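You operate a simulated robot arm through the tools that you are given. There is no shell and no other tool. Be economical: measure what you need, move in short steps, check, and stop when the job is done.

Carry out the task below with a simulated robot arm. There is one attempt and no reset: what you move stays moved.

TASK
Put the fudge from the top of the side table and the blue dotted pot from the top of the side table in the bread basket.

It is judged by the outcome, as a careful person would: the job done as asked, and still so three seconds after it is handed in. It fails if anything else is knocked over, pushed out of place, dropped, spilled or broken.

THE ROBOT
A 7-joint arm with a two-finger parallel gripper, fixed in place. Base frame: the origin is at the foot of the arm, x ahead of it, y to its left, z up; the work surface is at about z = 0. Lengths are in cm, angles in degrees, forces in N, time in s.
With the tool pointing down near the work surface it reaches from about 22 to 58 cm from the base axis. Its first joint turns from -66.0 to 66.0 degrees. Payload 2.5 kg.
Tool frame: the origin (TCP) lies between the finger pads and is the grasp point; the fingertips stand 2.3 cm ahead of it; z points along the fingers, y is the line along which they close. The gripper opens to 9.4 cm. The fingers are 3.8 cm wide and 1 cm thick; the gripper's body (5.4 by 9.6 cm) begins 3.9 cm behind the TCP.
Orientation is that of the tool frame in the base frame, as a unit quaternion [x, y, z, w]. With the fingers straight down and closing along the base's y, the tool's x points along the base's -x, its y along +y and its z along -z.

THE INTERFACE
- The arm moves only by the tool apply_moves. Its argument "targets" is a list that holds one entry, the list of rows, each a list of 7 numbers: the shift along the tool's x, y, z in units of 40 mm (1.0 is 40 mm), then the turn, a rotation vector about the tool's x, y, z in units of 5 degrees (1.0 is 5 degrees), then the opening in per cent of the stroke, from 0 (shut) to 100 (fully open). In form: [[[x, y, z, rx, ry, rz, fingers], ...]]. A call has 1 to 20 rows; each row shifts and turns the commanded pose from where the row before left it, along the tool's axes as they then stand. A call with a number of a shift or a turn outside -1 to 1 is refused whole. A row lasts 0.2 s, in which the tool goes at most 5 cm and 8.6 degrees; a call with a longer step from one row to the next is refused whole, and so is a gripper value outside its range. A pose out of reach is approached as far as the arm can. The call stops where the force on the tool passes 40 N (or 10 N more than at its start, if that is more) or the arm is blocked; 0.2 s more then pass. The fingers move at their own pace (about 10.8 cm/s each) and stop on an object; they squeeze with about 40 N. The grip force told is the motor's: it shows also when the fingers shut on nothing. Time passes only in rows, and 0.2 s behind the last, so rows that do not move let the fingers close. It gives the time, the measured TCP pose, the force on the tool (base axes), the opening and the grip force at its end, in the units of the frame above (readings bear some noise).
- Cameras (640 x 400 px; columns grow to the right, rows downward): "scene" is fixed at [9.47, -39.55, 54.42]; the picture's right is [0.96, -0.29, 0.00], its down [-0.17, -0.55, -0.82] and it looks along [0.24, 0.78, -0.58] (base axes); focal length 316 px, centre (320, 200). "wrist" rides on the gripper at [-3.9, 0, -4.4] in the tool frame; the picture's right is [0.00, -1.00, 0.00], its down [0.97, 0.00, -0.24] and it looks along [0.24, 0.00, 0.97] (tool axes); focal length 218 px, centre (320, 200).
- get_image(camera): a new picture of that camera. No time passes.
- locate(camera, pixels): for up to 12 pixels [column, row] of the newest picture of that camera ("zoom" is the newest enlarged one), the place [x, y, z] in the base frame of the surface seen there, good to about 0.2 cm. No time passes.
- enlarge(camera, box): a new picture of the part [left, top, right, bottom] of that camera's present view, enlarged. No time passes.
- hand_in(): hands the job in; it is judged then, once.

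Work in short steps. Measure before you move; look again where a grasp or a placing could have gone wrong, and mend it. You have 60 turns and 20 pictures in all, the two below and enlarged ones among them. Open the gripper and draw the arm clear of the work before you hand the job in, unless the task says otherwise; then end with one line.

The tools are called by a JSON object that holds its "method" and its "body". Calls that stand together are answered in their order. apply_moves: Moves the arm, as the interface text tells. Its arguments: {"type":"object","properties":{"targets":{"type":"array","items":{"type":"array","items":{"type":"array","items":{"type":"number"}}}}},"required":["targets"]} The other tools are called the same way: get_image (camera) takes a picture; locate (camera, pixels) gives the place of the surface under pixels of a picture; enlarge (camera, box) takes an enlarged picture of a part of a camera's view; hand_in () hands the job in.

At the start:

```text
t: 0.0
position: [34.74, 7.86, 33.75]
tcp_rot: [0.0, 1.0, 0.0, 0.0]
wrist_force: [-0.5, 0.6, -0.2]
width: 9.37
gripper_force: 0.0
```

scene: 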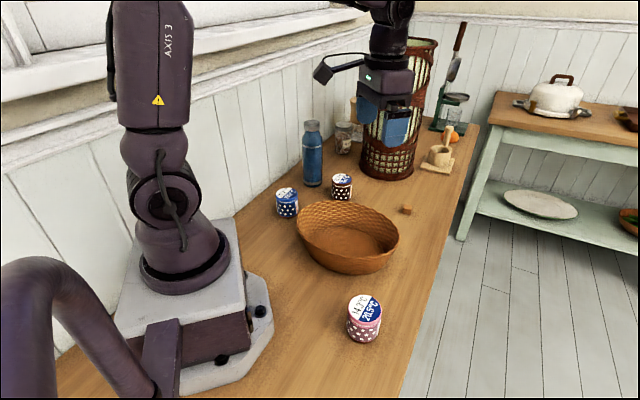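
wrist: 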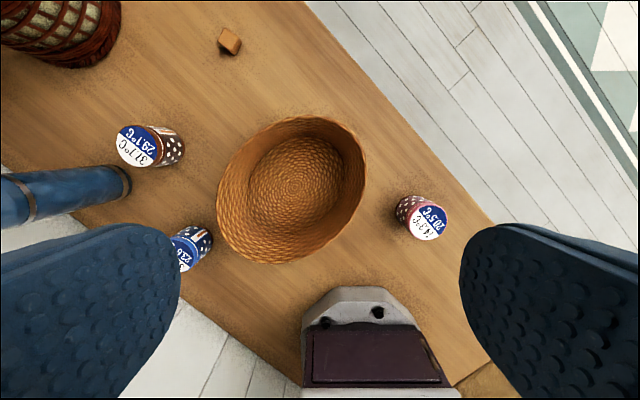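

The fudge looks like the small brown cube at scene (407,210) and the blue dotted pot is at (287,203). I'll measure them and the basket first.

{"method": "enlarge", "body": {"camera": "scene", "box": [260, 110, 460, 280]}}

{"method": "locate", "body": {"camera": "scene", "pixels": [[407, 207], [408, 212], [286, 192], [287, 208], [341, 180], [312, 126], [345, 243], [300, 225], [398, 240], [350, 203], [335, 270], [250, 230]]}}

{"method": "locate", "body": {"camera": "wrist", "pixels": [[230, 37], [222, 48], [238, 51], [219, 30], [186, 248], [205, 240], [130, 185], [292, 185], [220, 190], [365, 170], [310, 118], [275, 262]]}}

```text
2.35 times, centred on (360, 195) of scene
```

zoom: 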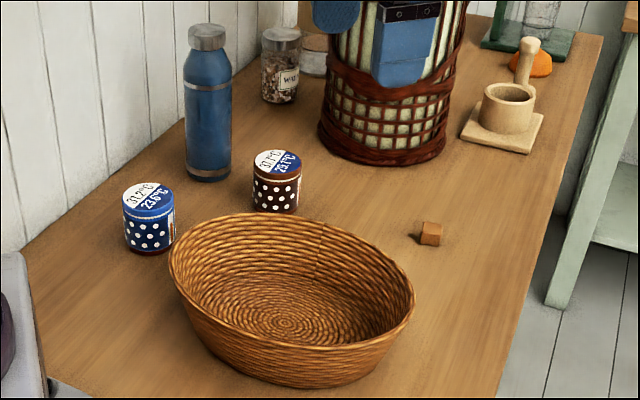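

```text
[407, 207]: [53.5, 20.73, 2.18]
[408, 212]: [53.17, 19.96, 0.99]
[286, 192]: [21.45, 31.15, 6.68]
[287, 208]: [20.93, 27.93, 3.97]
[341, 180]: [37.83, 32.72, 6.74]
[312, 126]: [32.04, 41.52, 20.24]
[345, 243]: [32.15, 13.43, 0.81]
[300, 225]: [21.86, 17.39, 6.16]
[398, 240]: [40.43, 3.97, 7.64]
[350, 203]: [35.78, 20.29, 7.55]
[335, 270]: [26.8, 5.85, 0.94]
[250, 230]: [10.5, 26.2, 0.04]
```

```text
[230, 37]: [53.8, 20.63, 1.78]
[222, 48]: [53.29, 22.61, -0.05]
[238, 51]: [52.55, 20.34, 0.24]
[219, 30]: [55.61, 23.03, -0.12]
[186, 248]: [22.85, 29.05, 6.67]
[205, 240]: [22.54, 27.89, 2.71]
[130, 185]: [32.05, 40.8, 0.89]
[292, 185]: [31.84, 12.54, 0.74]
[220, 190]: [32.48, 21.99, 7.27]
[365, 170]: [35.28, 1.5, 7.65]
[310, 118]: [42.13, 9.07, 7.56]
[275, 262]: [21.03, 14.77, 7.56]
```

The fudge is at about (53.6, 20.7), top z about 2.2, and the pot is near (22.5, 29.3). I move towards the fudge for a closer look.

{"method": "apply_moves", "body": {"targets": [[[-0.6, 0.53, 0.5, 0, 0, 0, 100], [-0.6, 0.53, 0.5, 0, 0, 0, 100], [-0.6, 0.53, 0.5, 0, 0, 0, 100], [-0.6, 0.53, 0.5, 0, 0, 0, 100], [-0.6, 0.53, 0.5, 0, 0, 0, 100], [-0.6, 0.53, 0.5, 0, 0, 0, 100], [0, 0, 0, 0, 0, 0, 100]]]}}

{"method": "enlarge", "body": {"camera": "wrist", "box": [200, 0, 440, 150]}}

```text
t: 1.6
position: [49.12, 20.57, 21.84]
tcp_rot: [0.0, 1.0, 0.0, 0.001]
wrist_force: [-0.8, 0.3, 0.2]
width: 9.42
gripper_force: 0.0
```

```text
2.67 times, centred on (320, 75) of wrist
```

zoom: 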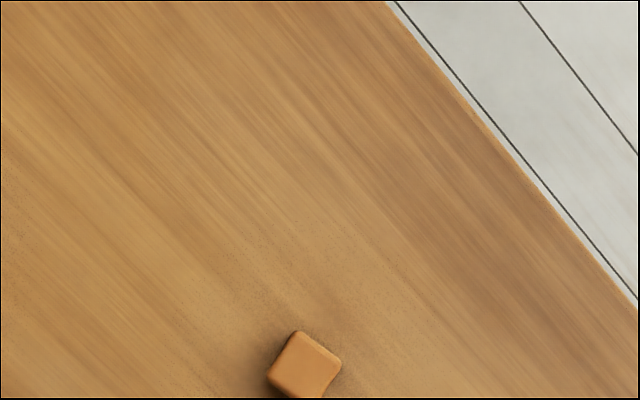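

{"method": "enlarge", "body": {"camera": "wrist", "box": [272, 110, 352, 160]}}

```text
8.00 times, centred on (312, 135) of wrist
```

zoom: 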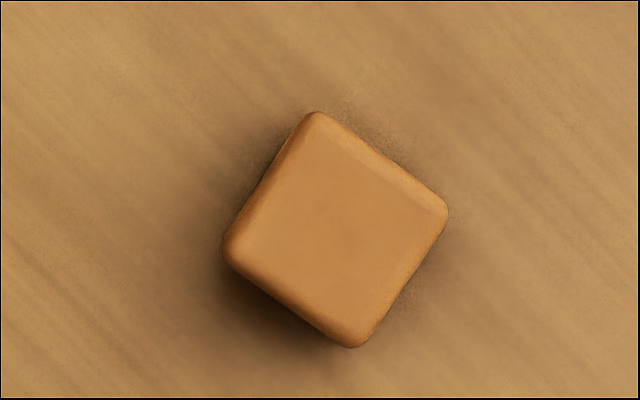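

{"method": "locate", "body": {"camera": "zoom", "pixels": [[316, 125], [240, 250], [355, 335], [435, 212], [336, 230], [290, 170], [400, 280]]}}

```text
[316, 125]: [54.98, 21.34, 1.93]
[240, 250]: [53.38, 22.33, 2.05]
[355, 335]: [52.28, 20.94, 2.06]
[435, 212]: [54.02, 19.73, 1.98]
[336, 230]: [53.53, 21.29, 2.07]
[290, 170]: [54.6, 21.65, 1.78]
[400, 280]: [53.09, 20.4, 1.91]
```

The fudge's centre is near (53.65, 21.05), its edges at about 55° and -35°. I'll turn 35° about the tool z and go down to just above it.

{"method": "apply_moves", "body": {"targets": [[[0, 0, 0, 0, 0, 1, 60], [0, 0, 0, 0, 0, 1, 60], [0, 0, 0, 0, 0, 1, 60], [0, 0, 0, 0, 0, 1, 60], [0, 0, 0, 0, 0, 1, 60], [0, 0, 0, 0, 0, 1, 60], [0, 0, 0, 0, 0, 1, 60], [-0.172, 0.15, 0.79, 0, 0, 0, 60], [-0.172, 0.15, 0.79, 0, 0, 0, 60], [-0.172, 0.15, 0.79, 0, 0, 0, 60], [-0.172, 0.15, 0.79, 0, 0, 0, 60], [-0.172, 0.15, 0.79, 0, 0, 0, 60], [0, 0, 0, 0, 0, 0, 60]]]}}

{"method": "get_image", "body": {"camera": "wrist"}}

```text
t: 4.4
position: [53.65, 21.03, 6.29]
tcp_rot: [0.301, 0.954, 0.0, -0.001]
wrist_force: [0.7, 0.1, 0.7]
width: 5.64
gripper_force: 0.1
```

```text
14 pictures are left
```

wrist: 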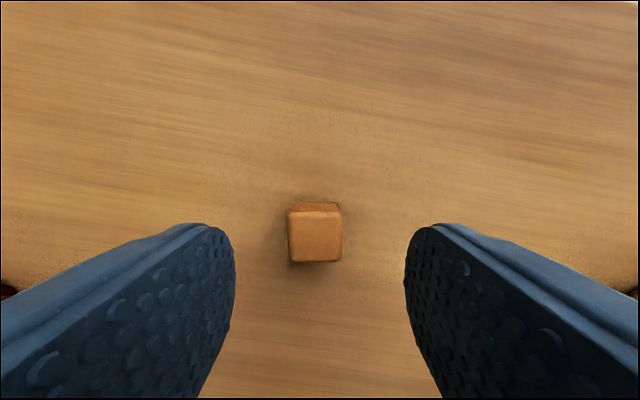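

The fudge sits square between the fingers at (315,232). I lower and close on it.

{"method": "apply_moves", "body": {"targets": [[[0, 0, 0.45, 0, 0, 0, 60], [0, 0, 0.4, 0, 0, 0, 60], [0, 0, 0, 0, 0, 0, 60], [0, 0, 0, 0, 0, 0, 0], [0, 0, 0, 0, 0, 0, 0], [0, 0, 0, 0, 0, 0, 0]]]}}

```text
t: 5.8
position: [53.6, 20.84, 2.79]
tcp_rot: [0.301, 0.954, 0.0, 0.0]
wrist_force: [0.5, -0.7, -0.4]
width: 2.21
gripper_force: 39.8
```

The grip holds at 2.21 cm. I lift and carry it to the far end of the basket.

{"method": "apply_moves", "body": {"targets": [[[0, 0, -0.5, 0, 0, 0, 0], [0, 0, -0.9, 0, 0, 0, 0], [0, 0, -0.9, 0, 0, 0, 0], [0, 0, -0.9, 0, 0, 0, 0], [0.343, -0.833, 0, 0, 0, 0, 0], [0.343, -0.833, 0, 0, 0, 0, 0], [0.343, -0.833, 0, 0, 0, 0, 0], [0.343, -0.833, 0, 0, 0, 0, 0], [0.343, -0.833, 0, 0, 0, 0, 0], [0.343, -0.833, 0, 0, 0, 0, 0], [0, 0, 0, 0, 0, 0, 0], [0, 0, 0, 0, 0, 0, 0]]]}}

{"method": "get_image", "body": {"camera": "wrist"}}

```text
t: 8.4
position: [35.6, 9.2, 15.44]
tcp_rot: [0.3, 0.954, 0.001, 0.0]
wrist_force: [-0.2, -0.9, -0.5]
width: 2.22
gripper_force: 40.4
```

```text
13 pictures are left
```

wrist: 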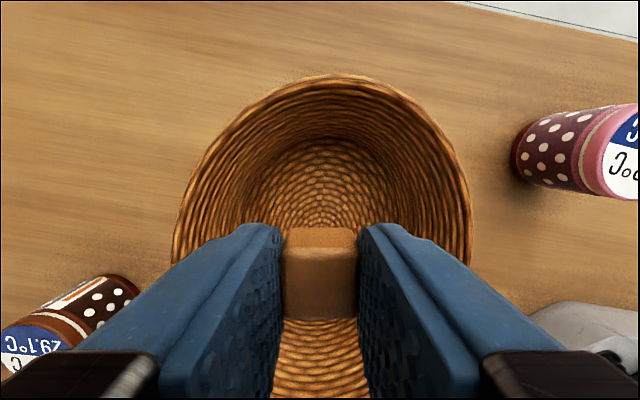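

{"method": "locate", "body": {"camera": "wrist", "pixels": [[320, 205], [320, 170], [320, 140], [320, 90], [260, 205], [390, 205], [200, 205], [465, 205], [320, 340], [320, 390]]}}

```text
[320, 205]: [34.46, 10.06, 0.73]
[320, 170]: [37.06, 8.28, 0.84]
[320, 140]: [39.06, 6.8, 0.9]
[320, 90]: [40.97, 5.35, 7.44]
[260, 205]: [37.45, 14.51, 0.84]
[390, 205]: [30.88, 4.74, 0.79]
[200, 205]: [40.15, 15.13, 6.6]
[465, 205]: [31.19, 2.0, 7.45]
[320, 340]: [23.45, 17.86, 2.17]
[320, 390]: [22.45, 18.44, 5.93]
```

The floor under the fudge is flat at z about 0.8. I shift 1.2 cm inwards so the camera clears the rim, then lower to z about 4 and check.

{"method": "apply_moves", "body": {"targets": [[[0.3, 0, 0.5, 0, 0, 0, 0], [0, 0, 0.7, 0, 0, 0, 0], [0, 0, 0.7, 0, 0, 0, 0], [0, 0, 0.6, 0, 0, 0, 0], [0, 0, 0.3, 0, 0, 0, 0], [0, 0, 0, 0, 0, 0, 0]]]}}

```text
t: 9.8
position: [34.54, 9.94, 4.18]
tcp_rot: [0.3, 0.954, 0.0, -0.001]
wrist_force: [0.0, -0.5, -1.3]
width: 2.23
gripper_force: 40.1
```

Free of contact at z = 4.18; the fudge should be about 0.6 cm above the floor. I lower a little more, release, and rise.

{"method": "apply_moves", "body": {"targets": [[[0, 0, 0.1, 0, 0, 0, 0], [0, 0, 0, 0, 0, 0, 0], [0, 0, 0, 0, 0, 0, 45], [0, 0, 0, 0, 0, 0, 45], [0, 0, 0, 0, 0, 0, 45], [0, 0, -0.5, 0, 0, 0, 45], [0, 0, -0.9, 0, 0, 0, 45], [0, 0, -0.9, 0, 0, 0, 45], [0, 0, -0.9, 0, 0, 0, 45], [0, 0, -0.9, 0, 0, 0, 45], [0, 0, 0, 0, 0, 0, 45]]]}}

{"method": "get_image", "body": {"camera": "wrist"}}

```text
t: 12.2
position: [34.34, 9.74, 20.01]
tcp_rot: [0.301, 0.954, -0.001, 0.0]
wrist_force: [-0.1, 0.6, -0.6]
width: 4.25
gripper_force: 0.1
```

```text
12 pictures are left
```

wrist: 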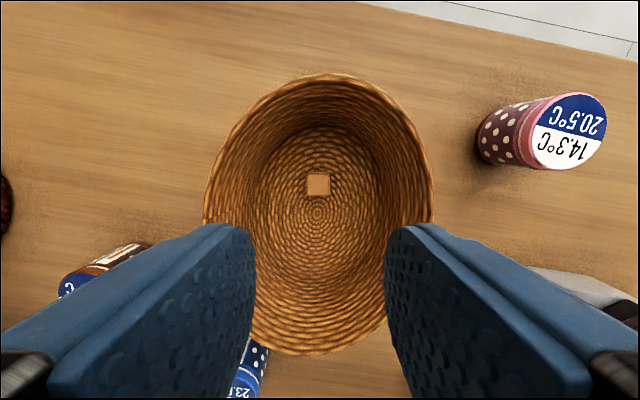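

The fudge sits on the basket floor at (318,185). Now I move over the blue pot and look.

{"method": "apply_moves", "body": {"targets": [[[0.81, 0.43, -0.1, 0, 0, 0, 45], [0.81, 0.43, -0.1, 0, 0, 0, 45], [0.81, 0.43, -0.1, 0, 0, 0, 45], [0.81, 0.43, -0.1, 0, 0, 0, 45], [0.81, 0.43, -0.1, 0, 0, 0, 100], [0, 0, 0, 0, 0, 0, 100], [0, 0, 0, 0, 0, 0, 100]]]}}

{"method": "get_image", "body": {"camera": "wrist"}}

```text
t: 13.8
position: [26.16, 26.28, 22.16]
tcp_rot: [0.3, 0.954, 0.0, -0.001]
wrist_force: [0.9, -0.3, 0.2]
width: 9.39
gripper_force: 0.1
```

```text
11 pictures are left
```

wrist: 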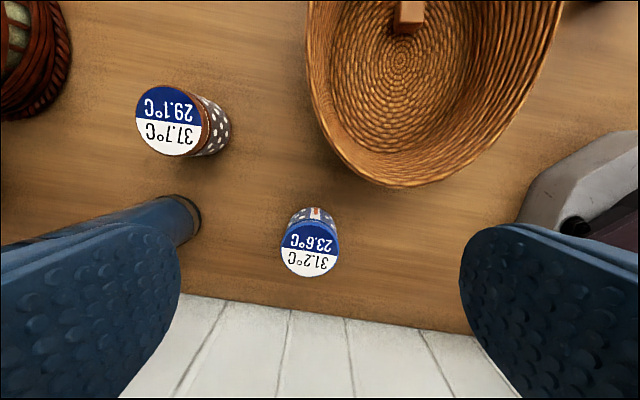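

{"method": "locate", "body": {"camera": "wrist", "pixels": [[310, 248], [284, 248], [337, 248], [310, 223], [310, 273], [325, 212], [195, 200], [385, 183], [340, 168], [168, 120]]}}

```text
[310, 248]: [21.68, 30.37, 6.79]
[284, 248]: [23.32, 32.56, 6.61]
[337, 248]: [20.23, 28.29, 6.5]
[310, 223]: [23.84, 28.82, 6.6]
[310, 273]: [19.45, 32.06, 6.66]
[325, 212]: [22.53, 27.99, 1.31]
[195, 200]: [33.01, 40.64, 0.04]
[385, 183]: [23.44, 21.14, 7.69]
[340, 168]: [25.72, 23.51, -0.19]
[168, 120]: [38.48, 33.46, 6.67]
```

Pot centre is about (21.7, 30.4), 5.2 cm wide, top z 6.7. I check how close the wall is.

{"method": "locate", "body": {"camera": "wrist", "pixels": [[200, 292], [290, 308], [400, 325], [250, 340], [350, 380], [565, 228]]}}

```text
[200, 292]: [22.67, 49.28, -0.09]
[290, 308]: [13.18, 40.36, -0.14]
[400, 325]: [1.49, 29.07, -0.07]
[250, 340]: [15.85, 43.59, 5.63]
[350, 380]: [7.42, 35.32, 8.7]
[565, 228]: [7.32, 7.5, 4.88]
```

The wall is about 13 cm away, so there's room. I centre over the pot and come down to just above the lid.

{"method": "apply_moves", "body": {"targets": [[[0.75, 0.1, 0, 0, 0, 0, 100], [0.75, 0.1, 0, 0, 0, 0, 100], [0, 0, 0.8, 0, 0, 0, 100], [0, 0, 0.8, 0, 0, 0, 100], [0, 0, 0.8, 0, 0, 0, 100], [0, 0, 0.6, 0, 0, 0, 100], [0, 0, 0, 0, 0, 0, 100]]]}}

{"method": "get_image", "body": {"camera": "wrist"}}

```text
t: 15.4
position: [21.83, 30.5, 10.28]
tcp_rot: [0.301, 0.954, 0.0, 0.0]
wrist_force: [1.0, -0.1, -0.2]
width: 9.4
gripper_force: 0.0
```

```text
10 pictures are left
```

wrist: 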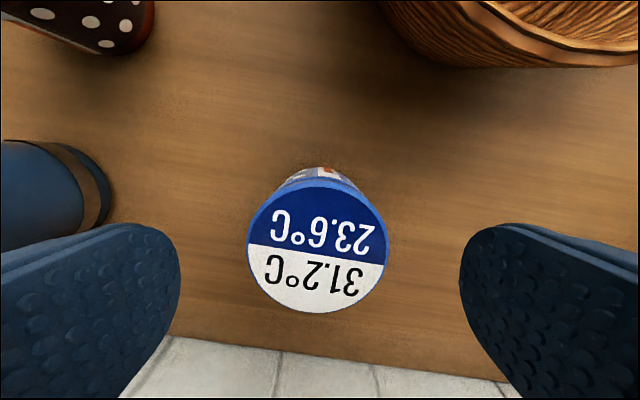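

Centred on the lid at (317,245). I lower to z about 4.6 and close.

{"method": "apply_moves", "body": {"targets": [[[0, 0, 0.7, 0, 0, 0, 100], [0, 0, 0.7, 0, 0, 0, 100], [0, 0, 0, 0, 0, 0, 100], [0, 0, 0, 0, 0, 0, 0], [0, 0, 0, 0, 0, 0, 0], [0, 0, 0, 0, 0, 0, 0]]]}}

```text
t: 16.8
position: [21.62, 30.36, 4.46]
tcp_rot: [0.301, 0.954, -0.001, -0.001]
wrist_force: [0.2, -0.5, -0.6]
width: 5.93
gripper_force: 40.3
```

Gripped at 5.93 cm. I lift and carry it over the near half of the basket, to about (28.3, 14.4).

{"method": "apply_moves", "body": {"targets": [[[0, 0, -0.4, 0, 0, 0, 0], [0, 0, -0.8, 0, 0, 0, 0], [0, 0, -0.8, 0, 0, 0, 0], [0, 0, -0.8, 0, 0, 0, 0], [0, 0, -0.6, 0, 0, 0, 0], [-0.73, -0.46, 0, 0, 0, 0, 0], [-0.73, -0.46, 0, 0, 0, 0, 0], [-0.73, -0.46, 0, 0, 0, 0, 0], [-0.73, -0.46, 0, 0, 0, 0, 0], [-0.73, -0.46, 0, 0, 0, 0, 0], [0, 0, 0, 0, 0, 0, 0], [0, 0, 0, 0, 0, 0, 0]]]}}

{"method": "get_image", "body": {"camera": "wrist"}}

{"method": "get_image", "body": {"camera": "scene"}}

```text
t: 19.4
position: [28.45, 14.47, 18.38]
tcp_rot: [0.301, 0.954, 0.0, 0.001]
wrist_force: [-0.4, 0.0, -3.4]
width: 5.91
gripper_force: 40.1
```

```text
9 pictures are left
```

wrist: 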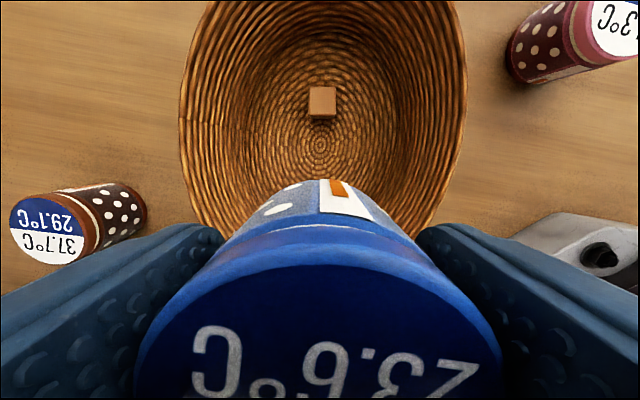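

```text
8 pictures are left
```

scene: 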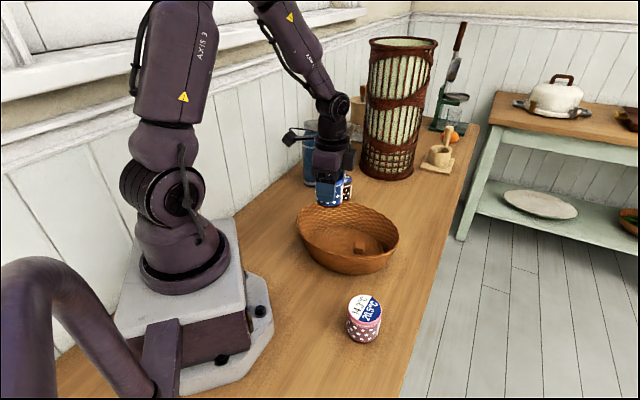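

The pot is over clear floor behind the fudge at (322,102). I lower to just above the floor.

{"method": "apply_moves", "body": {"targets": [[[0, 0, 0.7, 0, 0, 0, 0], [0, 0, 0.7, 0, 0, 0, 0], [0, 0, 0.7, 0, 0, 0, 0], [0, 0, 0.6, 0, 0, 0, 0], [0, 0, 0.35, 0, 0, 0, 0], [0, 0, 0, 0, 0, 0, 0]]]}}

```text
t: 20.8
position: [28.32, 14.51, 6.07]
tcp_rot: [0.3, 0.954, 0.001, 0.0]
wrist_force: [-0.2, 0.8, -2.8]
width: 5.87
gripper_force: 39.9
```

No contact yet; about 0.8 cm to go. I creep down.

{"method": "apply_moves", "body": {"targets": [[[0, 0, 0.08, 0, 0, 0, 0], [0, 0, 0.06, 0, 0, 0, 0], [0, 0, 0.04, 0, 0, 0, 0], [0, 0, 0, 0, 0, 0, 0]]]}}

```text
t: 21.8
position: [28.4, 14.46, 5.46]
tcp_rot: [0.3, 0.954, 0.0, 0.0]
wrist_force: [-0.7, -0.7, 8.2]
width: 5.9
gripper_force: 39.4
stopped in row 4: the force on the tool passed its limit (the readings are from after the stop); the commanded pose is now the measured one
```

The pot touched the floor (z = 5.46, upward force). I release with a moderate opening and rise.

{"method": "apply_moves", "body": {"targets": [[[0, 0, 0, 0, 0, 0, 80], [0, 0, 0, 0, 0, 0, 80], [0, 0, 0, 0, 0, 0, 80], [0, 0, -0.4, 0, 0, 0, 80], [0, 0, -0.8, 0, 0, 0, 80], [0, 0, -0.9, 0, 0, 0, 80], [0, 0, -0.9, 0, 0, 0, 80], [0, 0, -0.9, 0, 0, 0, 80], [0, 0, -0.9, 0, 0, 0, 80], [0, 0, 0, 0, 0, 0, 80]]]}}

{"method": "get_image", "body": {"camera": "wrist"}}

{"method": "get_image", "body": {"camera": "scene"}}

```text
t: 24.0
position: [28.4, 14.32, 24.61]
tcp_rot: [0.301, 0.954, 0.001, 0.0]
wrist_force: [0.0, -0.2, -0.1]
width: 7.5
gripper_force: 0.1
```

```text
7 pictures are left
```

wrist: 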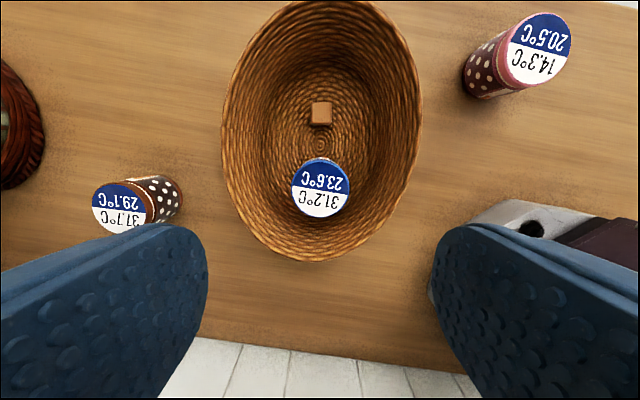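

```text
6 pictures are left
```

scene: 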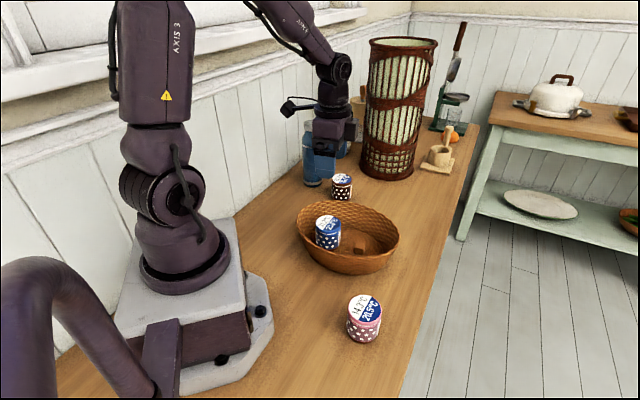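

The pot at (328,232) and the fudge at (360,245) are both upright in the basket, and everything else is where it was. The arm is raised clear with the gripper open, so I hand in.

{"method": "hand_in", "body": {}}

```text
The job is handed in.
```

The fudge and the blue dotted pot are both in the bread basket, nothing else was disturbed, and the job is handed in.
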